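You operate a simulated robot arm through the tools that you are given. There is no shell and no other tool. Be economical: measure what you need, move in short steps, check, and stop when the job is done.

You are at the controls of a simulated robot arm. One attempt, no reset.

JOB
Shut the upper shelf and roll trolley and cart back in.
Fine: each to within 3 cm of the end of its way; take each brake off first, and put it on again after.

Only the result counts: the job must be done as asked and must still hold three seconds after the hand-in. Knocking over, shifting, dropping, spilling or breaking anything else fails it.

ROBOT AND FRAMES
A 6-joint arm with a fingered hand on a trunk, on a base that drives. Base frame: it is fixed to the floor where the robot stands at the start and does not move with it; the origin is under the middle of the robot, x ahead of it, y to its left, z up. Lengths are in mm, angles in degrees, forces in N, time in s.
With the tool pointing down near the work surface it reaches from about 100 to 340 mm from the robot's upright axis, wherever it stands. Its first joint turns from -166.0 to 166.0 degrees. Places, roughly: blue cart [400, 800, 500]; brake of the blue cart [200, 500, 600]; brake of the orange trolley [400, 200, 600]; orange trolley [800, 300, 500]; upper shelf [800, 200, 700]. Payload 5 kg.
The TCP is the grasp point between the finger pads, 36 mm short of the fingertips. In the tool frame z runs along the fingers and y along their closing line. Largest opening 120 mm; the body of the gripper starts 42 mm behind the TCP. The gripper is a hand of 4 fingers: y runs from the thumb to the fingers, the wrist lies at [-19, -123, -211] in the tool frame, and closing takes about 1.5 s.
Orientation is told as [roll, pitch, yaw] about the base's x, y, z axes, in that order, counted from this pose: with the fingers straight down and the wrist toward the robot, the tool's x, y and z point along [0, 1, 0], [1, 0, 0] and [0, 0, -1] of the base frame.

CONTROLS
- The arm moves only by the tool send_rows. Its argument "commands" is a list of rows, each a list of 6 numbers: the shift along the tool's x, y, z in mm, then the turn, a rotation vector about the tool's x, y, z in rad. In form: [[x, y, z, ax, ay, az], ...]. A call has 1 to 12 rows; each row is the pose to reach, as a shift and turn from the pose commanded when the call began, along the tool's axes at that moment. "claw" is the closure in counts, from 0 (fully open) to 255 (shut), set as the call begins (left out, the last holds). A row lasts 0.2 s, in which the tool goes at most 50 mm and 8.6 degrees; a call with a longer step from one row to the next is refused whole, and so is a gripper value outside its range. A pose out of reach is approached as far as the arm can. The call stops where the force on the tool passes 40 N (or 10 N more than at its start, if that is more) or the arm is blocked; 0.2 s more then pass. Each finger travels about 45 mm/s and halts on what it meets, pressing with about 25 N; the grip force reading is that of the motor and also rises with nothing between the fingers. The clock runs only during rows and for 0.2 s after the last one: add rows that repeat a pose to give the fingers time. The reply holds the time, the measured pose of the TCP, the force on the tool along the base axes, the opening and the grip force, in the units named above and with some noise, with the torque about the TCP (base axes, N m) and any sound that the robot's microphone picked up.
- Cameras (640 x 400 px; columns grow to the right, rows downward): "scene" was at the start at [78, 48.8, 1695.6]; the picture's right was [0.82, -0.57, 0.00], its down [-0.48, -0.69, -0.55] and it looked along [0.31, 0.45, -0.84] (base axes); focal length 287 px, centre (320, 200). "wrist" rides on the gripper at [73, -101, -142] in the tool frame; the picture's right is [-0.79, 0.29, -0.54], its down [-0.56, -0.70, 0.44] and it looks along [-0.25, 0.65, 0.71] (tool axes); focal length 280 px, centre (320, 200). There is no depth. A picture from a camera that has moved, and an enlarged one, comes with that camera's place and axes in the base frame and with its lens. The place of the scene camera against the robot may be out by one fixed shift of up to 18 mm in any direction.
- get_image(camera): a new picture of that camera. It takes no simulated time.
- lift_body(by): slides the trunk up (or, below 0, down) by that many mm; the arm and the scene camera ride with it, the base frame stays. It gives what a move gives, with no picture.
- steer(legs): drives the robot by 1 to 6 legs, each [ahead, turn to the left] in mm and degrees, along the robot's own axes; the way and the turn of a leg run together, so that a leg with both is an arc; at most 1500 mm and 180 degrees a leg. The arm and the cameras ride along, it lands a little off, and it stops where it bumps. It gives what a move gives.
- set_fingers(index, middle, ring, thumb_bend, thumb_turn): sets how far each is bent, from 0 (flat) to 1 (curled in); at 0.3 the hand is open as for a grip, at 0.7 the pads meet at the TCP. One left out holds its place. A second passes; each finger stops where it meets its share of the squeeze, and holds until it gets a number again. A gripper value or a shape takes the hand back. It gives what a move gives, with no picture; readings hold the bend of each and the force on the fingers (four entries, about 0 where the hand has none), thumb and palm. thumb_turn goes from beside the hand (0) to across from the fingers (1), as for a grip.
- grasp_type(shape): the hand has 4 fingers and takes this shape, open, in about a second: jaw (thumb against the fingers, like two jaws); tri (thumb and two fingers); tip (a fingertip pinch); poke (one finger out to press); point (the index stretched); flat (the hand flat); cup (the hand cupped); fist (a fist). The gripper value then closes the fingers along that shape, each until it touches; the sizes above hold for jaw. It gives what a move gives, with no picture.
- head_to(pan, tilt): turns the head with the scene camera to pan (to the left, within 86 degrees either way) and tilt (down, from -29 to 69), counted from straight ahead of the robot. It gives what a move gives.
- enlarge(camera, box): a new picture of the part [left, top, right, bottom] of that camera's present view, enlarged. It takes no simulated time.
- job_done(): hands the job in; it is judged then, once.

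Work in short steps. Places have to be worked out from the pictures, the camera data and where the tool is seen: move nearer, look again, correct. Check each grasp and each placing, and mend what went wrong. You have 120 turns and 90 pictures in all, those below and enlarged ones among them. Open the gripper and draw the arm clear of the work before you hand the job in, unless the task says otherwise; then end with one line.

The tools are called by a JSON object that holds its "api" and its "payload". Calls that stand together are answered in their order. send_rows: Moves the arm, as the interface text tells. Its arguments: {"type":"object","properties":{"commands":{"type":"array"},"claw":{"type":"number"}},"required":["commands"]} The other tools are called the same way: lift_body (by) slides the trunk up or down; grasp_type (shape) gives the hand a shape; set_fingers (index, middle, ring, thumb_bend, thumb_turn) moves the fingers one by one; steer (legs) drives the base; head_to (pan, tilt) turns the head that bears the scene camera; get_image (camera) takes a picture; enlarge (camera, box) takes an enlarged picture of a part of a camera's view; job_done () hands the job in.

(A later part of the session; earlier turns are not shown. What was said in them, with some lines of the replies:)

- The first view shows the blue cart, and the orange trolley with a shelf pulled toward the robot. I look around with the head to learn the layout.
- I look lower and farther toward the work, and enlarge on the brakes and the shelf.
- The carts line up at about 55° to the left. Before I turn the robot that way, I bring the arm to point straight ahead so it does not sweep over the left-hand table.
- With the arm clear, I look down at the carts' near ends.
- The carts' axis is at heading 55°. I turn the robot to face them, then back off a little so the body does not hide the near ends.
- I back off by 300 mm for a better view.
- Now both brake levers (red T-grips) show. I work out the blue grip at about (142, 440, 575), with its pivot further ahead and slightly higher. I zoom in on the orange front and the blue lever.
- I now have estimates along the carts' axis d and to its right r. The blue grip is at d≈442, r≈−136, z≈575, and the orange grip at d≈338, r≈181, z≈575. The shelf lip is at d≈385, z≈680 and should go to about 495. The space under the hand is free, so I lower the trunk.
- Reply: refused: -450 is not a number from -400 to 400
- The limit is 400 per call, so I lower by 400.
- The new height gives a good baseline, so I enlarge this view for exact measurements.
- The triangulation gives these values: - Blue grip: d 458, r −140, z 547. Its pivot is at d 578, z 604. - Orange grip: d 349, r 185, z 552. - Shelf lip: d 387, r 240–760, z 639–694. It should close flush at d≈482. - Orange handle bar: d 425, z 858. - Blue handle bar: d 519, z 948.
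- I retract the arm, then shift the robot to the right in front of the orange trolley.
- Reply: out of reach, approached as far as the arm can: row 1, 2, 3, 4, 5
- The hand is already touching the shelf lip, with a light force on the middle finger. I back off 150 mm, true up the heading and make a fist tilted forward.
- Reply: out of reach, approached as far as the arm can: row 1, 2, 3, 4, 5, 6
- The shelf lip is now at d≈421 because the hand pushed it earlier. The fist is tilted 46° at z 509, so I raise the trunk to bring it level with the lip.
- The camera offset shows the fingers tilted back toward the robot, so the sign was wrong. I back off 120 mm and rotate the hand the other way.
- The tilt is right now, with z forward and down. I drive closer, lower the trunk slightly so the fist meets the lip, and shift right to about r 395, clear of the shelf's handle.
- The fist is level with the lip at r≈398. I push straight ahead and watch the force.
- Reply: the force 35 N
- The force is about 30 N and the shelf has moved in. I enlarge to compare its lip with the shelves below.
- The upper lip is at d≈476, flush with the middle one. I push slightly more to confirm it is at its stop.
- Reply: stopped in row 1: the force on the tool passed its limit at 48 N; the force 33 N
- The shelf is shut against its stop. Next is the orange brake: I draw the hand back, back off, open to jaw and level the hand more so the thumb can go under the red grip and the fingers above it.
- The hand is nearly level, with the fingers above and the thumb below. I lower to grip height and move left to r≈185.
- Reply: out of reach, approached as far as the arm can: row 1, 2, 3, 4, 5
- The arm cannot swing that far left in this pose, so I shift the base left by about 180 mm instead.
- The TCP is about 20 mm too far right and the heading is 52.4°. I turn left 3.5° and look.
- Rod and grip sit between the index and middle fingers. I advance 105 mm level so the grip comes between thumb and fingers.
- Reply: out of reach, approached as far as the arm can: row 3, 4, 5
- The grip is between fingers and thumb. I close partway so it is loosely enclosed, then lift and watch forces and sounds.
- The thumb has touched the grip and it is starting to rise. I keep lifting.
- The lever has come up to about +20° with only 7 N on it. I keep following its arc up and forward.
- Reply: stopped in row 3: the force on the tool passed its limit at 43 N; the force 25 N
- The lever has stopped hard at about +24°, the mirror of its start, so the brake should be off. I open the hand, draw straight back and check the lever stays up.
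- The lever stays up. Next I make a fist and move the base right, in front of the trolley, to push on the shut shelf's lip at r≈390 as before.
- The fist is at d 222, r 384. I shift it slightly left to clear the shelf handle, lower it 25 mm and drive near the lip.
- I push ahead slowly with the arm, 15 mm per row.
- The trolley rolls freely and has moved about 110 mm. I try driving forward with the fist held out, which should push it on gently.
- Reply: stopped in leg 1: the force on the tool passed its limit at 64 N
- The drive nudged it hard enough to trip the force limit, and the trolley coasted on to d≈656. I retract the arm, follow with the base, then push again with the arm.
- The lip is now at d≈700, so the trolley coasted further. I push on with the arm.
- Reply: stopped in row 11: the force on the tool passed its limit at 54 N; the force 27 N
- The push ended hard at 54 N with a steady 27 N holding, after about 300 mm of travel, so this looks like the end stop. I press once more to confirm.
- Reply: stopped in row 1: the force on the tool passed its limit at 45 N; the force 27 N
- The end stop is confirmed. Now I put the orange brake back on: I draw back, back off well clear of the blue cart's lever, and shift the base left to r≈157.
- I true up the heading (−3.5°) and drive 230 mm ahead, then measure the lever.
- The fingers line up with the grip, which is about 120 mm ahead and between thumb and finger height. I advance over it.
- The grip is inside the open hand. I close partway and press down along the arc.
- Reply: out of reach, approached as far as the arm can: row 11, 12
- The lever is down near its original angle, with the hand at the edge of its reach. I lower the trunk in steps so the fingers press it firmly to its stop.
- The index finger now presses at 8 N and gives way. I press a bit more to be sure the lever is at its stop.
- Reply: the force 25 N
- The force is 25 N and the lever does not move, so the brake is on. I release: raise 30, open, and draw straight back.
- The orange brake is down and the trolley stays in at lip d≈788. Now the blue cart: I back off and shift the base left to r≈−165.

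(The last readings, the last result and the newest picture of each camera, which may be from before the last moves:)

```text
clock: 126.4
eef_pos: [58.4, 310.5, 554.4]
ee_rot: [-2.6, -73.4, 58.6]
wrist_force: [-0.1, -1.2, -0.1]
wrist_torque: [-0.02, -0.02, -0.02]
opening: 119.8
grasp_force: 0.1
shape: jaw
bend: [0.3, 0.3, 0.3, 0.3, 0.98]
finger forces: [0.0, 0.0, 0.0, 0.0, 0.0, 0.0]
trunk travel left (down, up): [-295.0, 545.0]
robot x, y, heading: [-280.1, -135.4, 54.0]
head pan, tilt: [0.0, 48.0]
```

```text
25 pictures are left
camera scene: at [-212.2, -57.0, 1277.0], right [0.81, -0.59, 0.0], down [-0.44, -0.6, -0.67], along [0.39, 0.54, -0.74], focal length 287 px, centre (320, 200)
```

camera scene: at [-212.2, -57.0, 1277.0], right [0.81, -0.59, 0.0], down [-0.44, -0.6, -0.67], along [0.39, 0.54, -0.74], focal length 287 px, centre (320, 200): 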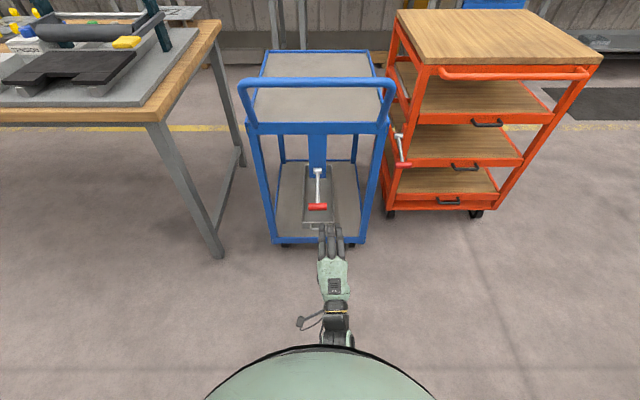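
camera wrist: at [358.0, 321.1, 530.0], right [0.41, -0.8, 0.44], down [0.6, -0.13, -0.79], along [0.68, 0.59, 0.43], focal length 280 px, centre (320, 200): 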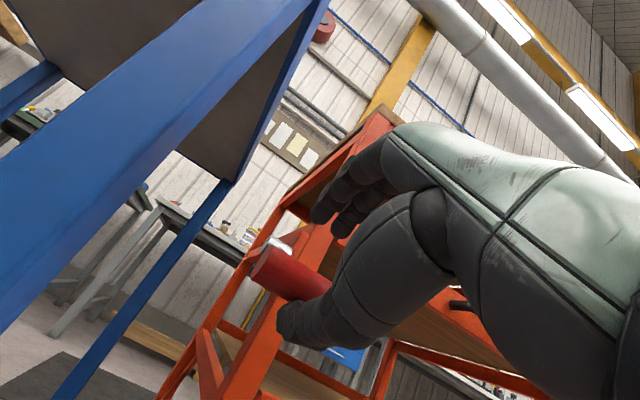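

The hand is at d 288, r −130 and the grip at d≈458, r≈−140. I turn a touch left, drive 65 mm and then advance the arm over the grip.

{"api": "steer", "payload": {"legs": [[0, 1.3], [65, 0]]}}

{"api": "send_rows", "payload": {"commands": [[-1, 7, 24, 0, 0, 0], [-2, 14, 48, 0, 0, 0], [-3, 21, 72, 0, 0, 0], [-4, 27, 92, 0, 0, 0]]}}

{"api": "enlarge", "payload": {"camera": "scene", "box": [230, 130, 422, 250]}}

{"api": "get_image", "payload": {"camera": "wrist"}}

```text
clock: 127.8
eef_pos: [84.6, 372.6, 553.6]
ee_rot: [-2.6, -73.4, 60.2]
wrist_force: [0.5, 0.4, 0.3]
wrist_torque: [-0.04, -0.01, -0.02]
opening: 119.9
grasp_force: 0.1
shape: jaw
bend: [0.3, 0.3, 0.3, 0.3, 0.98]
finger forces: [0.0, 0.0, 0.0, 0.0, 0.0, 0.0]
trunk travel left (down, up): [-295.0, 545.0]
robot x, y, heading: [-244.4, -82.5, 55.4]
head pan, tilt: [0.0, 48.0]
```

```text
clock: 128.8
eef_pos: [140.7, 452.5, 552.4]
ee_rot: [-2.7, -73.5, 60.1]
wrist_force: [-0.4, -0.2, 0.9]
wrist_torque: [-0.01, 0.02, -0.02]
opening: 119.4
grasp_force: 0.0
shape: jaw
bend: [0.3, 0.3, 0.3, 0.3, 0.98]
finger forces: [0.0, 0.0, 0.0, 0.1, 0.0, 0.0]
trunk travel left (down, up): [-295.0, 545.0]
robot x, y, heading: [-247.6, -79.6, 55.7]
head pan, tilt: [0.0, 48.0]
```

```text
3.33 times, centred on (326, 190) of scene
camera zoom: at [-176.7, -0.4, 1276.9], right [0.82, -0.57, 0.0], down [-0.42, -0.61, -0.67], along [0.38, 0.55, -0.74], focal length 956 px, centre (300, 233)
```

zoom: 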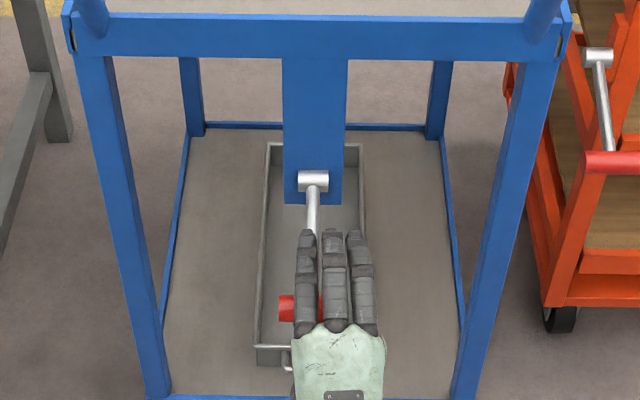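

```text
23 pictures are left
camera wrist: at [-10.1, 352.0, 493.7], right [0.43, -0.79, 0.44], down [0.6, -0.12, -0.79], along [0.68, 0.6, 0.43], focal length 280 px, centre (320, 200)
```

wrist: 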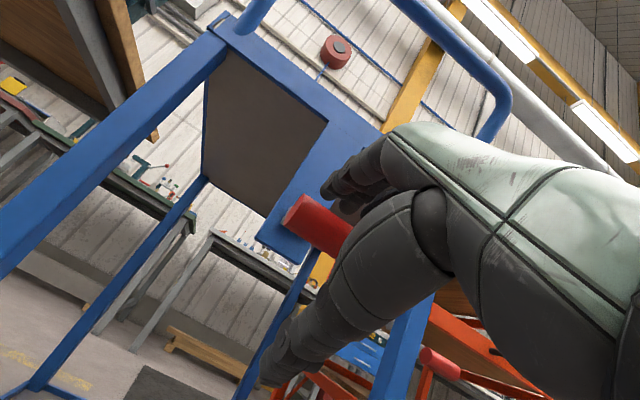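

The grip is inside the hand as before. I close partway and lift.

{"api": "send_rows", "payload": {"commands": [[0, 0, 0, 0, 0, 0], [0, 0, 0, 0, 0, 0], [0, 0, 0, 0, 0, 0], [0, 0, 0, 0, 0, 0], [0, 0, 0, 0, 0, 0], [0, 13, -4, 0, 0, 0], [0, 26, -8, 0, 0, 0], [0, 39, -12, 0, 0, 0], [0, 52, -15, 0, 0, 0], [0, 65, -18, 0, 0, 0], [0, 78, -20, 0, 0, 0], [0, 90, -22, 0, 0, 0]], "claw": 140}}

{"api": "send_rows", "payload": {"commands": [[0, 10, -2, 0, 0, 0], [0, 20, -3, 0, 0, 0], [0, 30, -3, 0, 0, 0], [0, 40, -2, 0, 0, 0], [0, 50, 0, 0, 0, 0], [0, 60, 2, 0, 0, 0]]}}

{"api": "enlarge", "payload": {"camera": "scene", "box": [230, 130, 422, 250]}}

```text
clock: 131.4
eef_pos: [140.1, 455.1, 645.9]
ee_rot: [-2.8, -73.3, 60.1]
wrist_force: [-0.7, 0.4, -0.6]
wrist_torque: [0.0, 0.02, 0.04]
opening: 55.0
grasp_force: 0.1
shape: jaw
bend: [0.74, 0.47, 0.44, 0.71, 1.0]
finger forces: [0.0, 0.0, 0.0, 0.1, 0.5, 0.1]
trunk travel left (down, up): [-295.0, 545.0]
robot x, y, heading: [-246.4, -80.7, 55.7]
head pan, tilt: [0.0, 48.0]
```

```text
clock: 132.7
eef_pos: [151.4, 470.0, 683.3]
ee_rot: [-2.5, -71.8, 59.5]
wrist_force: [0.0, -0.5, -23.0]
wrist_torque: [0.21, -0.16, -0.02]
opening: 68.5
grasp_force: 0.0
shape: jaw
bend: [0.74, 0.47, 0.44, 0.61, 0.99]
finger forces: [0.1, 0.1, 0.0, 0.0, 22.4, 0.0]
trunk travel left (down, up): [-295.0, 545.0]
robot x, y, heading: [-242.1, -81.7, 55.9]
head pan, tilt: [0.0, 48.0]
stopped in row 6: the force on the tool passed its limit at 43 N (the readings are from after the stop); the commanded pose is now the measured one
```

```text
3.33 times, centred on (326, 190) of scene
camera zoom: at [-175.7, 1.2, 1276.7], right [0.82, -0.57, 0.0], down [-0.42, -0.61, -0.67], along [0.38, 0.55, -0.74], focal length 956 px, centre (300, 233)
```

zoom: 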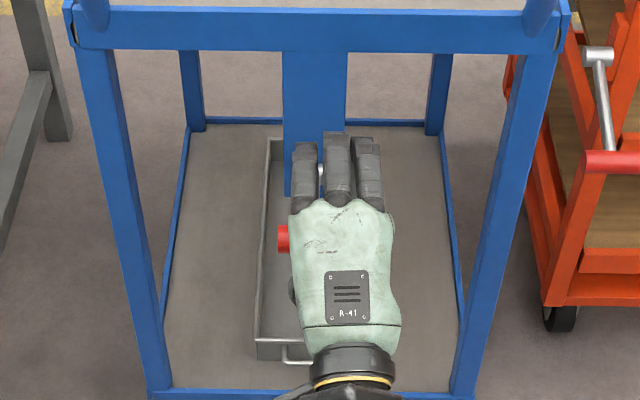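

The blue lever has hit its upper stop, so the brake is off. I release, draw back and check.

{"api": "send_rows", "payload": {"commands": [[0, -5, 0, 0, 0, 0], [0, -10, 0, 0, 0, 0], [0, -10, 0, 0, 0, 0], [0, -10, 0, 0, 0, 0], [0, -10, 0, 0, 0, 0], [0, -17, -24, 0, 0, 0], [0, -24, -48, 0, 0, 0], [0, -31, -72, 0, 0, 0], [0, -38, -96, 0, 0, 0], [0, -46, -120, 0, 0, 0]], "claw": 0}}

{"api": "steer", "payload": {"legs": [[-60, 0]]}}

{"api": "grasp_type", "payload": {"shape": "fist"}}

{"api": "lift_body", "payload": {"by": 255}}

{"api": "get_image", "payload": {"camera": "scene"}}

```text
clock: 134.9
eef_pos: [94.7, 375.4, 695.7]
ee_rot: [-3.3, -74.0, 60.7]
wrist_force: [0.5, -0.2, 0.2]
wrist_torque: [0.0, -0.01, 0.0]
opening: 120.1
grasp_force: 0.0
shape: jaw
bend: [0.3, 0.3, 0.3, 0.3, 0.98]
finger forces: [0.0, 0.0, 0.0, 0.0, 0.0, 0.0]
trunk travel left (down, up): [-295.0, 545.0]
robot x, y, heading: [-246.1, -82.3, 55.8]
head pan, tilt: [0.0, 48.0]
```

```text
clock: 135.9
eef_pos: [62.3, 326.0, 695.7]
ee_rot: [-3.3, -73.9, 60.6]
wrist_force: [0.3, 0.2, 0.3]
wrist_torque: [0.0, 0.0, -0.03]
opening: 119.8
grasp_force: 0.2
shape: jaw
bend: [0.3, 0.3, 0.3, 0.3, 0.98]
finger forces: [0.0, 0.0, 0.1, 0.0, 0.1, 0.0]
trunk travel left (down, up): [-295.0, 545.0]
robot x, y, heading: [-280.5, -132.7, 55.6]
head pan, tilt: [0.0, 48.0]
```

```text
clock: 136.8
eef_pos: [61.2, 325.6, 700.9]
ee_rot: [-4.5, -74.6, 61.6]
wrist_force: [-0.1, 0.2, 0.9]
wrist_torque: [0.02, 0.02, 0.02]
opening: 0.0
grasp_force: 0.1
shape: fist
bend: [1.0, 1.0, 1.0, 0.85, 0.85]
finger forces: [0.0, 0.1, 0.0, 0.0, 0.1, 0.0]
trunk travel left (down, up): [-295.0, 545.0]
robot x, y, heading: [-281.8, -129.5, 55.7]
head pan, tilt: [0.0, 48.0]
```

```text
clock: 139.4
eef_pos: [60.3, 327.4, 955.7]
ee_rot: [-4.7, -74.4, 61.9]
wrist_force: [-0.2, 0.6, -0.3]
wrist_torque: [-0.06, -0.01, 0.02]
opening: 0.4
grasp_force: 0.0
shape: fist
bend: [1.0, 1.0, 1.0, 0.85, 0.85]
finger forces: [0.1, 0.0, 0.0, 0.0, 0.0, 0.1]
trunk travel left (down, up): [-550.0, 290.0]
robot x, y, heading: [-278.8, -129.5, 55.4]
head pan, tilt: [0.0, 48.0]
```

```text
21 pictures are left
camera scene: at [-205.2, -41.7, 1531.6], right [0.82, -0.57, 0.0], down [-0.42, -0.62, -0.66], along [0.38, 0.55, -0.75], focal length 287 px, centre (320, 200)
```

scene: 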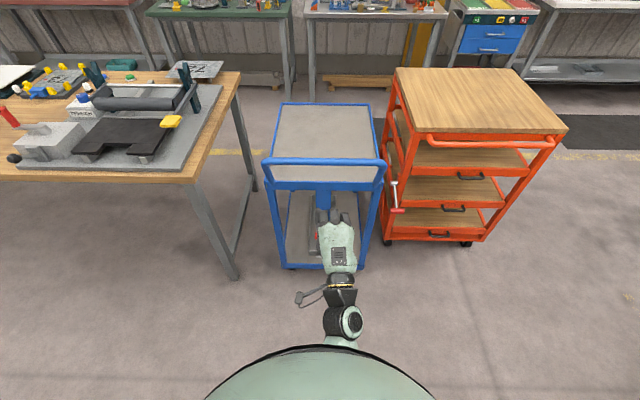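

The fist is at bar height (z 956), d 303, and the bar is at about 520. I drive 150 mm and then push with the arm.

{"api": "steer", "payload": {"legs": [[150, 0]]}}

{"api": "send_rows", "payload": {"commands": [[-1, 5.8, 19, 0, 0, 0], [-3, 11.6, 38, 0, 0, 0], [-4, 17, 57, 0, 0, 0], [-6, 21, 69, 0, 0, 0], [-7, 24.5, 81, 0, 0, 0], [-9, 28, 93, 0, 0, 0], [-10, 32, 105, 0, 0, 0], [-11, 36, 117, 0, 0, 0], [-12, 39, 129, 0, 0, 0], [-13, 43, 141, 0, 0, 0], [-14, 47, 153, 0, 0, 0], [-15, 50, 165, 0, 0, 0]]}}

{"api": "get_image", "payload": {"camera": "scene"}}

```text
clock: 140.9
eef_pos: [143.1, 450.6, 954.1]
ee_rot: [-4.5, -74.3, 61.9]
wrist_force: [0.0, -0.6, 0.0]
wrist_torque: [0.0, -0.01, 0.03]
opening: 0.1
grasp_force: 0.1
shape: fist
bend: [1.0, 1.0, 1.0, 0.85, 0.85]
finger forces: [0.0, 0.1, 0.0, 0.0, 0.0, 0.1]
trunk travel left (down, up): [-550.0, 290.0]
robot x, y, heading: [-197.6, -5.6, 56.1]
head pan, tilt: [0.0, 48.0]
```

```text
clock: 143.5
eef_pos: [245.2, 582.8, 962.0]
ee_rot: [-4.9, -74.7, 62.0]
wrist_force: [0.8, 0.8, 0.2]
wrist_torque: [0.01, -0.01, 0.0]
opening: 0.0
grasp_force: 0.0
shape: fist
bend: [1.0, 1.0, 1.0, 0.85, 0.84]
finger forces: [0.0, 0.0, 0.0, 0.0, 0.0, 0.0]
trunk travel left (down, up): [-550.0, 290.0]
robot x, y, heading: [-194.6, -7.7, 55.4]
head pan, tilt: [0.0, 48.0]
```

```text
20 pictures are left
camera scene: at [-125.6, 74.3, 1531.9], right [0.83, -0.56, 0.0], down [-0.42, -0.61, -0.67], along [0.38, 0.55, -0.74], focal length 287 px, centre (320, 200)
```

scene: 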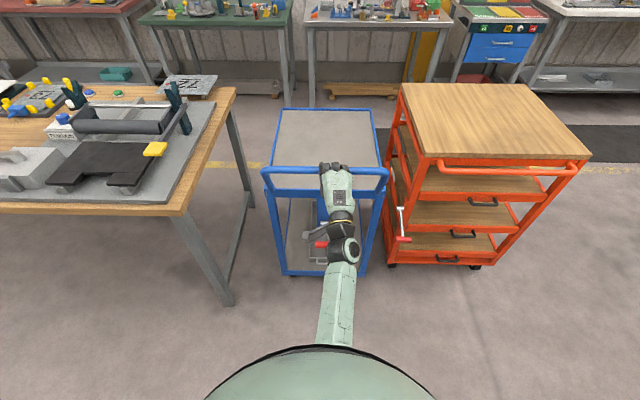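

The cart rolls and has moved about 115 mm. I retract the arm, follow with the base, and push again.

{"api": "send_rows", "payload": {"commands": [[3, -7, -24, 0, 0, 0], [5, -14, -48, 0, 0, 0], [7, -21, -72, 0, 0, 0], [9, -28, -96, 0, 0, 0], [11, -35, -120, 0, 0, 0], [13, -44, -144, 0, 0, 0]]}}

{"api": "steer", "payload": {"legs": [[150, 0]]}}

{"api": "send_rows", "payload": {"commands": [[-1, 4.4, 14.4, 0, 0, 0], [-2, 8.8, 28.8, 0, 0, 0], [-4, 13, 43, 0, 0, 0], [-5, 17.5, 57.5, 0, 0, 0], [-7, 21, 69, 0, 0, 0], [-8, 24.5, 81, 0, 0, 0], [-9, 28, 93, 0, 0, 0], [-10, 32, 105, 0, 0, 0], [-11, 36, 117, 0, 0, 0], [-12, 39, 129, 0, 0, 0], [-13, 43, 141, 0, 0, 0], [-14, 47, 153, 0, 0, 0]]}}

{"api": "get_image", "payload": {"camera": "scene"}}

```text
clock: 144.9
eef_pos: [152.7, 462.8, 959.9]
ee_rot: [-5.0, -74.8, 62.2]
wrist_force: [-0.2, -0.4, 0.1]
wrist_torque: [-0.03, 0.0, 0.03]
opening: 0.3
grasp_force: 0.2
shape: fist
bend: [1.0, 1.0, 1.0, 0.85, 0.84]
finger forces: [0.1, 0.1, 0.0, 0.0, 0.0, 0.0]
trunk travel left (down, up): [-550.0, 290.0]
robot x, y, heading: [-196.7, -6.9, 55.9]
head pan, tilt: [0.0, 48.0]
```

```text
clock: 146.3
eef_pos: [240.0, 588.1, 956.9]
ee_rot: [-4.8, -74.6, 62.0]
wrist_force: [-0.1, 0.3, 0.7]
wrist_torque: [0.04, 0.01, 0.01]
opening: 0.0
grasp_force: 0.0
shape: fist
bend: [1.0, 1.0, 1.0, 0.85, 0.84]
finger forces: [0.1, 0.1, 0.0, 0.1, 0.0, 0.0]
trunk travel left (down, up): [-550.0, 290.0]
robot x, y, heading: [-107.6, 116.2, 55.8]
head pan, tilt: [0.0, 48.0]
```

```text
clock: 149.0
eef_pos: [331.6, 711.1, 976.8]
ee_rot: [-4.6, -76.0, 62.2]
wrist_force: [-10.6, -16.7, 17.5]
wrist_torque: [-0.27, 0.61, 0.42]
opening: 0.1
grasp_force: 0.1
shape: fist
bend: [1.0, 1.0, 1.0, 0.87, 0.83]
finger forces: [0.0, 0.1, 0.0, 0.0, 34.6, 0.0]
trunk travel left (down, up): [-550.0, 290.0]
robot x, y, heading: [-112.2, 122.7, 55.6]
head pan, tilt: [0.0, 48.0]
stopped in row 12: the force on the tool passed its limit at 43 N (the readings are from after the stop); the commanded pose is now the measured one
```

```text
19 pictures are left
camera scene: at [-43.6, 194.1, 1532.4], right [0.83, -0.56, 0.0], down [-0.42, -0.61, -0.67], along [0.38, 0.55, -0.74], focal length 287 px, centre (320, 200)
```

scene: 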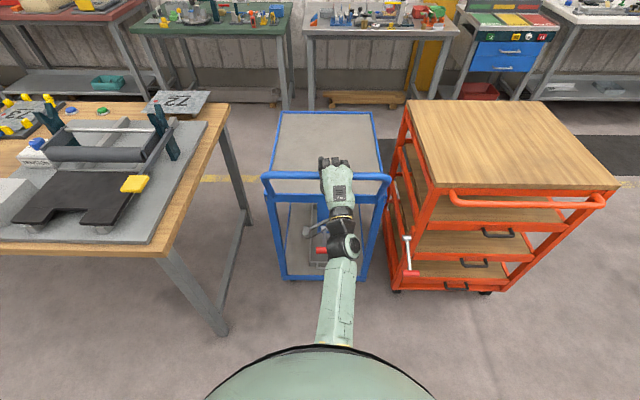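

The push stopped at 43 N with a steady 20 N back, but the fist rode up on the bar. I back off slightly, lower 35 mm, and push again to confirm the stop.

{"api": "send_rows", "payload": {"commands": [[1, -8, -28, 0, 0, 0], [2, -16, -50, 0, 0, 0]]}}

{"api": "lift_body", "payload": {"by": -40}}

{"api": "send_rows", "payload": {"commands": [[-1, 4, 14, 0, 0, 0], [-2, 8, 28, 0, 0, 0], [-3, 11, 38, 0, 0, 0], [-4, 14, 48, 0, 0, 0], [-5, 17, 58, 0, 0, 0], [-6, 20, 68, 0, 0, 0], [-7, 23, 78, 0, 0, 0], [-8, 26, 88, 0, 0, 0], [-9, 29, 98, 0, 0, 0]]}}

{"api": "get_image", "payload": {"camera": "scene"}}

```text
clock: 149.6
eef_pos: [305.5, 669.2, 964.3]
ee_rot: [-4.8, -75.4, 62.2]
wrist_force: [0.3, 0.1, 1.0]
wrist_torque: [0.0, 0.01, -0.02]
opening: 0.0
grasp_force: 0.0
shape: fist
bend: [1.0, 1.0, 1.0, 0.85, 0.84]
finger forces: [0.0, 0.1, 0.1, 0.0, 0.0, 0.1]
trunk travel left (down, up): [-550.0, 290.0]
robot x, y, heading: [-110.4, 119.3, 55.5]
head pan, tilt: [0.0, 48.0]
```

```text
clock: 150.4
eef_pos: [304.2, 670.0, 925.2]
ee_rot: [-4.6, -75.4, 62.3]
wrist_force: [0.2, -0.6, -0.1]
wrist_torque: [-0.01, 0.0, 0.01]
opening: 0.0
grasp_force: 0.1
shape: fist
bend: [1.0, 1.0, 1.0, 0.85, 0.84]
finger forces: [0.1, 0.0, 0.0, 0.0, 0.0, 0.0]
trunk travel left (down, up): [-510.0, 330.0]
robot x, y, heading: [-108.3, 115.9, 55.7]
head pan, tilt: [0.0, 48.0]
```

```text
clock: 151.0
eef_pos: [316.5, 687.8, 919.4]
ee_rot: [-4.3, -75.0, 61.9]
wrist_force: [-15.2, -22.7, -4.7]
wrist_torque: [0.6, -0.51, 0.56]
opening: 115.3
grasp_force: 0.1
shape: fist
bend: [1.0, 1.0, 1.0, 0.9, 0.83]
finger forces: [0.1, 0.1, 0.1, 0.0, 35.9, 0.0]
trunk travel left (down, up): [-510.0, 330.0]
robot x, y, heading: [-112.7, 118.6, 55.5]
head pan, tilt: [0.0, 48.0]
stopped in row 3: the force on the tool passed its limit at 51 N (the readings are from after the stop); the commanded pose is now the measured one
```

```text
18 pictures are left
camera scene: at [-43.5, 193.8, 1492.2], right [0.83, -0.56, 0.0], down [-0.42, -0.61, -0.67], along [0.38, 0.55, -0.74], focal length 287 px, centre (320, 200)
```

scene: 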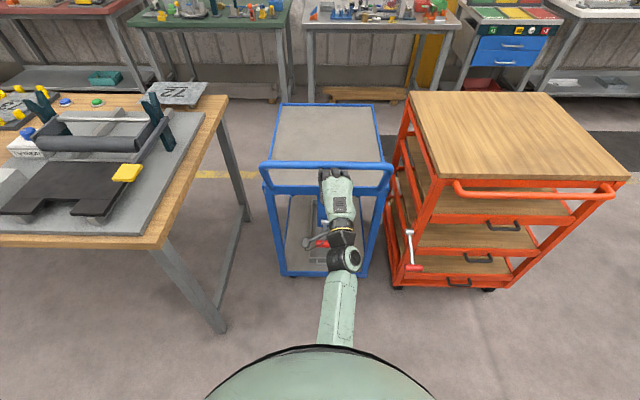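

A steady 27 N remains on a cart that rolled freely before, so this looks like the end stop. One more gentle press to make sure.

{"api": "send_rows", "payload": {"commands": [[0, 1, 3, 0, 0, 0], [0, 2, 6, 0, 0, 0], [0, 3, 9, 0, 0, 0], [0, 4, 12, 0, 0, 0], [0, 4, 12, 0, 0, 0]]}}

{"api": "enlarge", "payload": {"camera": "scene", "box": [230, 140, 422, 260]}}

```text
clock: 151.5
eef_pos: [317.5, 689.8, 918.9]
ee_rot: [-4.2, -75.0, 61.8]
wrist_force: [-14.9, -25.8, -1.7]
wrist_torque: [0.76, -0.48, 0.65]
opening: 115.1
grasp_force: 0.1
shape: fist
bend: [1.0, 1.0, 1.0, 0.91, 0.83]
finger forces: [0.0, 0.1, 0.0, 0.0, 43.8, 0.0]
trunk travel left (down, up): [-510.0, 330.0]
robot x, y, heading: [-110.7, 119.9, 55.6]
head pan, tilt: [0.0, 48.0]
stopped in row 2: the force on the tool passed its limit at 50 N (the readings are from after the stop); the commanded pose is now the measured one
```

```text
3.33 times, centred on (326, 200) of scene
camera zoom: at [-44.2, 192.5, 1492.4], right [0.82, -0.57, 0.0], down [-0.42, -0.61, -0.67], along [0.38, 0.55, -0.74], focal length 956 px, centre (300, 200)
```

zoom: 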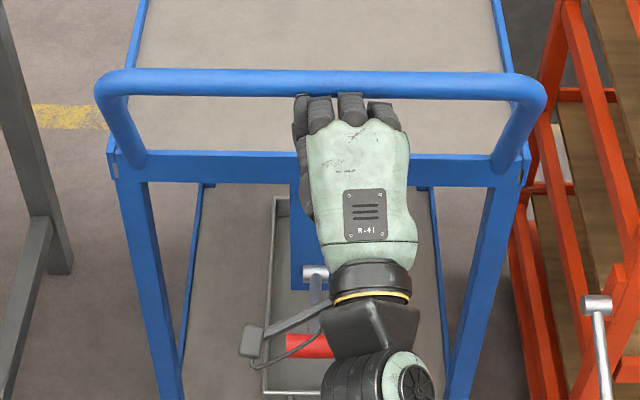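

The blue cart is at its end stop and the lever is still up. I draw back, open to jaw and lower to lever height, ready to put the brake on.

{"api": "send_rows", "payload": {"commands": [[2, -7, -24, 0, 0, 0], [4, -14, -48, 0, 0, 0], [6, -21, -72, 0, 0, 0], [8, -28, -96, 0, 0, 0], [10, -35, -120, 0, 0, 0], [12, -44, -144, 0, 0, 0]]}}

{"api": "steer", "payload": {"legs": [[-110, 0]]}}

{"api": "grasp_type", "payload": {"shape": "jaw"}}

{"api": "lift_body", "payload": {"by": -250}}

{"api": "enlarge", "payload": {"camera": "scene", "box": [230, 120, 422, 240]}}

```text
clock: 152.9
eef_pos: [229.0, 573.3, 910.4]
ee_rot: [-4.2, -74.8, 61.8]
wrist_force: [0.9, 0.5, -0.3]
wrist_torque: [0.07, 0.01, 0.03]
opening: 0.2
grasp_force: 0.1
shape: fist
bend: [1.0, 1.0, 1.0, 0.85, 0.84]
finger forces: [0.0, 0.0, 0.0, 0.0, 0.0, 0.1]
trunk travel left (down, up): [-510.0, 330.0]
robot x, y, heading: [-110.1, 116.1, 55.6]
head pan, tilt: [0.0, 48.0]
```

```text
clock: 154.1
eef_pos: [168.3, 480.8, 909.8]
ee_rot: [-4.2, -74.5, 61.6]
wrist_force: [0.1, 0.1, 0.1]
wrist_torque: [0.0, 0.02, 0.01]
opening: 0.0
grasp_force: 0.1
shape: fist
bend: [1.0, 1.0, 1.0, 0.85, 0.84]
finger forces: [0.0, 0.0, 0.0, 0.0, 0.1, 0.0]
trunk travel left (down, up): [-510.0, 330.0]
robot x, y, heading: [-176.2, 25.3, 55.4]
head pan, tilt: [0.0, 48.0]
```

```text
clock: 155.0
eef_pos: [168.7, 482.1, 910.0]
ee_rot: [-4.3, -74.6, 61.7]
wrist_force: [0.5, 0.3, -0.3]
wrist_torque: [0.02, -0.01, 0.01]
opening: 119.5
grasp_force: 0.1
shape: jaw
bend: [0.3, 0.3, 0.3, 0.3, 0.97]
finger forces: [0.0, 0.0, 0.0, 0.0, 0.0, 0.0]
trunk travel left (down, up): [-510.0, 330.0]
robot x, y, heading: [-170.3, 25.7, 55.3]
head pan, tilt: [0.0, 48.0]
```

```text
clock: 157.6
eef_pos: [167.0, 481.9, 660.5]
ee_rot: [-4.4, -74.6, 62.0]
wrist_force: [-0.2, -0.2, -0.3]
wrist_torque: [-0.01, 0.01, -0.03]
opening: 120.0
grasp_force: 0.1
shape: jaw
bend: [0.3, 0.3, 0.3, 0.3, 0.97]
finger forces: [0.0, 0.0, 0.1, 0.0, 0.1, 0.1]
trunk travel left (down, up): [-260.0, 580.0]
robot x, y, heading: [-174.0, 28.6, 55.4]
head pan, tilt: [0.0, 48.0]
```

```text
3.33 times, centred on (326, 180) of scene
camera zoom: at [-100.7, 111.3, 1241.0], right [0.82, -0.57, 0.0], down [-0.42, -0.61, -0.67], along [0.38, 0.55, -0.75], focal length 956 px, centre (300, 267)
```

zoom: 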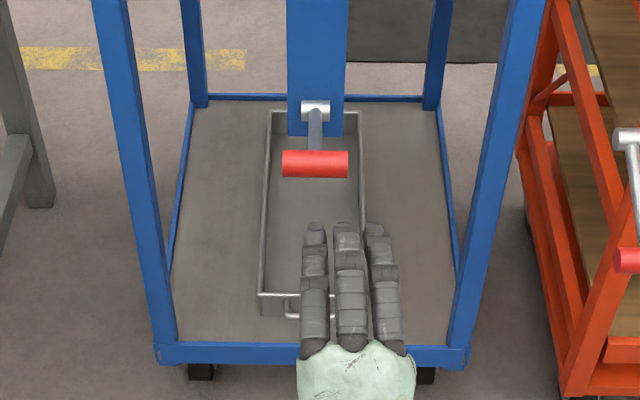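

The grip is at d≈694 and the hand at d 490, well aligned. I raise 8 mm, drive 95 mm and advance the arm over the grip.

{"api": "lift_body", "payload": {"by": 8}}

{"api": "steer", "payload": {"legs": [[95, 0]]}}

{"api": "send_rows", "payload": {"commands": [[-1, 7, 24, 0, 0, 0], [-2, 14, 48, 0, 0, 0], [-3, 21, 72, 0, 0, 0], [-4, 27, 92, 0, 0, 0]]}}

{"api": "get_image", "payload": {"camera": "wrist"}}

{"api": "enlarge", "payload": {"camera": "scene", "box": [230, 120, 422, 240]}}

```text
clock: 158.2
eef_pos: [167.8, 481.4, 670.8]
ee_rot: [-4.5, -74.8, 61.9]
wrist_force: [-0.6, 0.2, -0.4]
wrist_torque: [0.03, 0.02, 0.02]
opening: 119.6
grasp_force: 0.1
shape: jaw
bend: [0.3, 0.3, 0.3, 0.3, 0.97]
finger forces: [0.0, 0.1, 0.0, 0.0, 0.1, 0.0]
trunk travel left (down, up): [-268.0, 572.0]
robot x, y, heading: [-173.3, 29.9, 55.4]
head pan, tilt: [0.0, 48.0]
```

```text
clock: 159.3
eef_pos: [220.2, 558.4, 670.0]
ee_rot: [-4.4, -74.7, 61.8]
wrist_force: [0.1, -0.1, -0.5]
wrist_torque: [-0.02, 0.03, 0.0]
opening: 119.9
grasp_force: 0.1
shape: jaw
bend: [0.3, 0.3, 0.3, 0.3, 0.97]
finger forces: [0.1, 0.0, 0.0, 0.1, 0.0, 0.0]
trunk travel left (down, up): [-268.0, 572.0]
robot x, y, heading: [-121.9, 103.3, 55.4]
head pan, tilt: [0.0, 48.0]
```

```text
clock: 160.3
eef_pos: [274.9, 633.0, 674.0]
ee_rot: [-4.5, -74.9, 61.9]
wrist_force: [-0.1, -0.8, 0.0]
wrist_torque: [-0.04, 0.03, 0.02]
opening: 119.9
grasp_force: 0.1
shape: jaw
bend: [0.3, 0.3, 0.3, 0.3, 0.97]
finger forces: [0.0, 0.0, 0.0, 0.0, 0.0, 0.1]
trunk travel left (down, up): [-268.0, 572.0]
robot x, y, heading: [-119.5, 103.2, 55.8]
head pan, tilt: [0.0, 48.0]
```

```text
15 pictures are left
camera wrist: at [127.0, 534.5, 610.1], right [0.42, -0.8, 0.44], down [0.62, -0.1, -0.78], along [0.67, 0.59, 0.45], focal length 280 px, centre (320, 200)
```

wrist: 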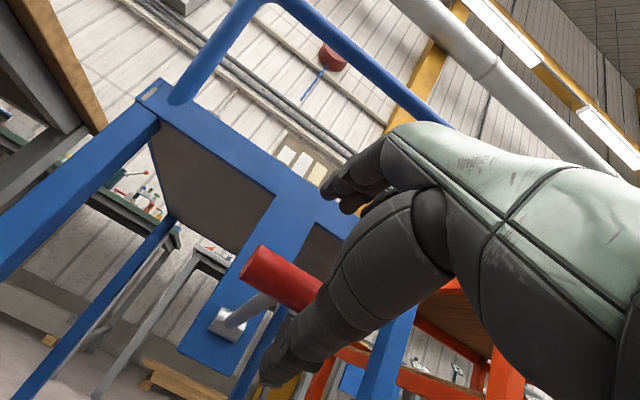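

```text
3.33 times, centred on (326, 180) of scene
camera zoom: at [-50.4, 183.6, 1249.9], right [0.82, -0.57, 0.0], down [-0.42, -0.61, -0.67], along [0.38, 0.55, -0.74], focal length 956 px, centre (300, 267)
```

zoom: 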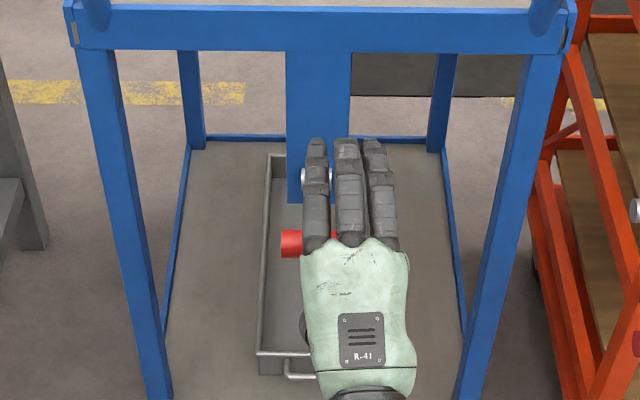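

The grip is inside the hand. I close partway and move down.

{"api": "send_rows", "payload": {"commands": [[0, 0, 0, 0, 0, 0], [0, 0, 0, 0, 0, 0], [0, 0, 0, 0, 0, 0], [0, 0, 0, 0, 0, 0], [0, 0, 0, 0, 0, 0], [0, -12, 3, 0, 0, 0], [0, -24, 6, 0, 0, 0], [0, -36, 10, 0, 0, 0], [0, -48, 13, 0, 0, 0], [0, -60, 16, 0, 0, 0], [0, -72, 20, 0, 0, 0], [0, -84, 24, 0, 0, 0]], "claw": 120}}

{"api": "lift_body", "payload": {"by": -30}}

{"api": "enlarge", "payload": {"camera": "scene", "box": [230, 120, 422, 240]}}

```text
clock: 162.9
eef_pos: [276.4, 635.7, 585.8]
ee_rot: [-4.6, -75.0, 61.9]
wrist_force: [0.3, 0.1, -0.4]
wrist_torque: [0.0, -0.01, -0.01]
opening: 64.0
grasp_force: 0.0
shape: jaw
bend: [0.74, 0.44, 0.41, 0.68, 1.0]
finger forces: [0.0, 0.0, 0.0, 0.1, 0.3, 0.0]
trunk travel left (down, up): [-268.0, 572.0]
robot x, y, heading: [-118.4, 102.8, 55.4]
head pan, tilt: [0.0, 48.0]
```

```text
clock: 163.7
eef_pos: [275.9, 635.7, 555.9]
ee_rot: [-4.5, -75.0, 61.9]
wrist_force: [-0.9, 0.0, 0.0]
wrist_torque: [0.02, 0.01, 0.03]
opening: 63.9
grasp_force: 0.1
shape: jaw
bend: [0.74, 0.44, 0.41, 0.68, 1.0]
finger forces: [0.1, 0.0, 0.1, 0.1, 0.0, 0.1]
trunk travel left (down, up): [-238.0, 602.0]
robot x, y, heading: [-124.8, 101.4, 55.7]
head pan, tilt: [0.0, 48.0]
```

```text
3.33 times, centred on (326, 180) of scene
camera zoom: at [-50.6, 183.3, 1219.9], right [0.82, -0.57, 0.0], down [-0.42, -0.61, -0.67], along [0.38, 0.55, -0.74], focal length 956 px, centre (300, 267)
```

zoom: 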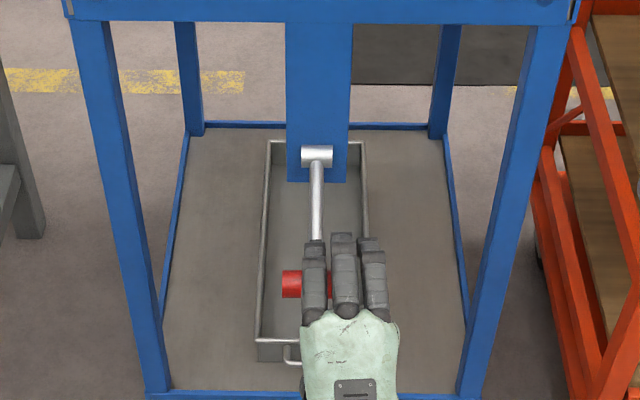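

The lever has come down. I press on by lowering the trunk until the fingers meet the stop.

{"api": "lift_body", "payload": {"by": -20}}

{"api": "lift_body", "payload": {"by": -15}}

{"api": "enlarge", "payload": {"camera": "scene", "box": [230, 120, 422, 240]}}

```text
clock: 164.4
eef_pos: [276.8, 634.9, 538.0]
ee_rot: [-4.6, -75.2, 62.1]
wrist_force: [-3.4, -5.5, 9.1]
wrist_torque: [0.58, -0.25, 0.05]
opening: 67.5
grasp_force: 0.1
shape: jaw
bend: [0.26, 0.43, 0.41, 0.68, 1.0]
finger forces: [10.6, 0.4, 0.1, 0.0, 0.0, 0.0]
trunk travel left (down, up): [-218.0, 622.0]
robot x, y, heading: [-123.5, 99.9, 55.5]
head pan, tilt: [0.0, 48.0]
```

```text
clock: 165.0
eef_pos: [276.6, 634.6, 527.3]
ee_rot: [-4.7, -75.5, 62.2]
wrist_force: [-5.7, -10.7, 24.5]
wrist_torque: [1.3, -0.72, 0.11]
opening: 73.7
grasp_force: 0.0
shape: jaw
bend: [0.22, 0.4, 0.41, 0.68, 1.0]
finger forces: [21.0, 5.6, 0.0, 0.0, 0.0, 0.0]
trunk travel left (down, up): [-203.0, 637.0]
robot x, y, heading: [-123.0, 105.4, 55.5]
head pan, tilt: [0.0, 48.0]
```

```text
3.33 times, centred on (326, 180) of scene
camera zoom: at [-52.6, 180.3, 1185.5], right [0.82, -0.57, 0.0], down [-0.42, -0.61, -0.67], along [0.38, 0.55, -0.74], focal length 956 px, centre (300, 267)
```

zoom: 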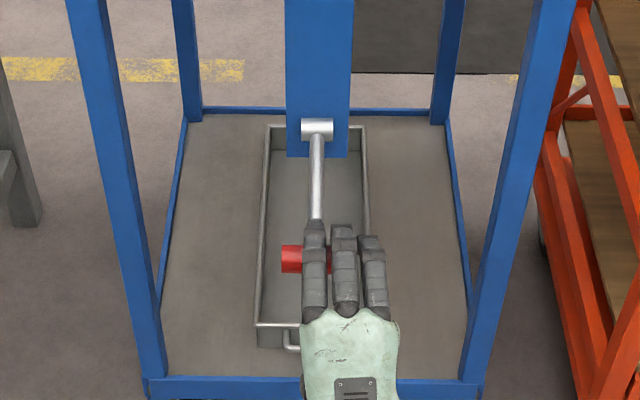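

The lever is at its lower stop under 25 N, so the blue brake is on. I raise 30 mm, open, draw back and drive clear, then check everything.

{"api": "lift_body", "payload": {"by": 30}}

{"api": "send_rows", "payload": {"commands": [[0, 0, 0, 0, 0, 0], [0, 0, 0, 0, 0, 0], [0, 0, 0, 0, 0, 0], [0, 0, 0, 0, 0, 0], [1, -7, -24, 0, 0, 0], [2, -14, -48, 0, 0, 0], [3, -21, -72, 0, 0, 0], [5, -28, -92, 0, 0, 0], [6, -34, -112, 0, 0, 0]], "claw": 0}}

{"api": "steer", "payload": {"legs": [[-350, 0]]}}

{"api": "lift_body", "payload": {"by": 300}}

{"api": "get_image", "payload": {"camera": "scene"}}

{"api": "enlarge", "payload": {"camera": "scene", "box": [230, 60, 550, 260]}}

```text
clock: 165.8
eef_pos: [276.6, 635.7, 548.7]
ee_rot: [-4.5, -74.6, 61.9]
wrist_force: [-0.6, 0.5, 0.3]
wrist_torque: [0.02, -0.01, 0.01]
opening: 64.5
grasp_force: 0.0
shape: jaw
bend: [0.74, 0.44, 0.41, 0.68, 1.0]
finger forces: [0.4, 0.0, 0.0, 0.0, 0.0, 0.1]
trunk travel left (down, up): [-233.0, 607.0]
robot x, y, heading: [-124.5, 99.4, 55.4]
head pan, tilt: [0.0, 48.0]
```

```text
clock: 167.8
eef_pos: [219.3, 548.6, 552.8]
ee_rot: [-4.8, -75.7, 62.5]
wrist_force: [0.2, -0.6, 0.4]
wrist_torque: [-0.08, 0.03, -0.02]
opening: 119.8
grasp_force: 0.0
shape: jaw
bend: [0.3, 0.3, 0.3, 0.3, 0.98]
finger forces: [0.0, 0.1, 0.1, 0.1, 0.0, 0.1]
trunk travel left (down, up): [-233.0, 607.0]
robot x, y, heading: [-116.9, 102.4, 55.3]
head pan, tilt: [0.0, 48.0]
```

```text
clock: 170.2
eef_pos: [21.4, 258.4, 553.3]
ee_rot: [-5.2, -75.7, 62.5]
wrist_force: [1.0, 0.0, -0.3]
wrist_torque: [0.02, 0.03, -0.01]
opening: 120.0
grasp_force: 0.1
shape: jaw
bend: [0.3, 0.3, 0.3, 0.3, 0.98]
finger forces: [0.0, 0.0, 0.0, 0.0, 0.0, 0.1]
trunk travel left (down, up): [-233.0, 607.0]
robot x, y, heading: [-321.3, -187.9, 55.4]
head pan, tilt: [0.0, 48.0]
```

```text
clock: 173.2
eef_pos: [20.3, 260.2, 858.1]
ee_rot: [-6.7, -76.1, 63.9]
wrist_force: [-0.3, 0.5, -0.4]
wrist_torque: [0.01, -0.01, 0.0]
opening: 120.0
grasp_force: 0.0
shape: jaw
bend: [0.3, 0.3, 0.3, 0.3, 0.98]
finger forces: [0.0, 0.0, 0.0, 0.0, 0.0, 0.0]
trunk travel left (down, up): [-533.0, 307.0]
robot x, y, heading: [-320.4, -184.7, 55.2]
head pan, tilt: [0.0, 48.0]
```

```text
11 pictures are left
camera scene: at [-245.6, -99.1, 1514.6], right [0.82, -0.57, 0.0], down [-0.43, -0.61, -0.66], along [0.38, 0.55, -0.75], focal length 287 px, centre (320, 200)
```

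scene: 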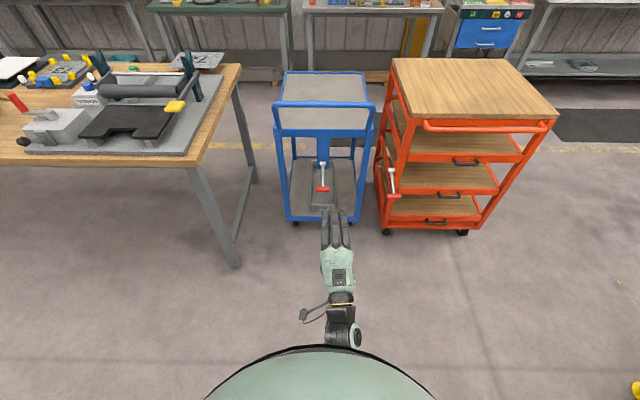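

```text
2.00 times, centred on (390, 160) of scene
camera zoom: at [-245.6, -99.1, 1514.6], right [0.82, -0.57, 0.0], down [-0.43, -0.61, -0.66], along [0.38, 0.55, -0.75], focal length 574 px, centre (180, 280)
```

zoom: 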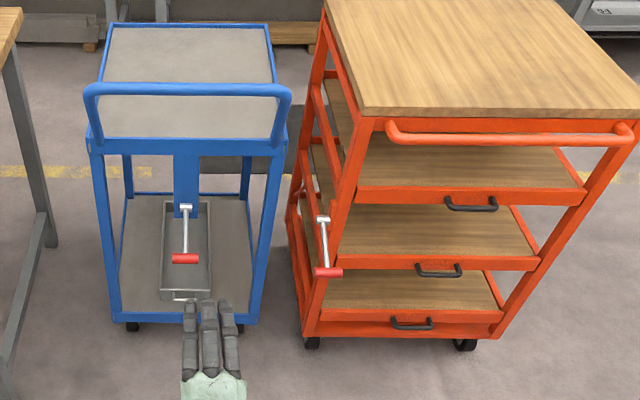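

The shelf is flush, trolley and cart are at their stops, and both brake levers are down. The hand is open and clear, so I hand the job in.

{"api": "job_done", "payload": {}}

```text
The job is handed in.
```

The upper shelf is shut, the trolley and cart are rolled in against their end stops, and both brakes are back on; the job is handed in, and I have no verdict back yet.
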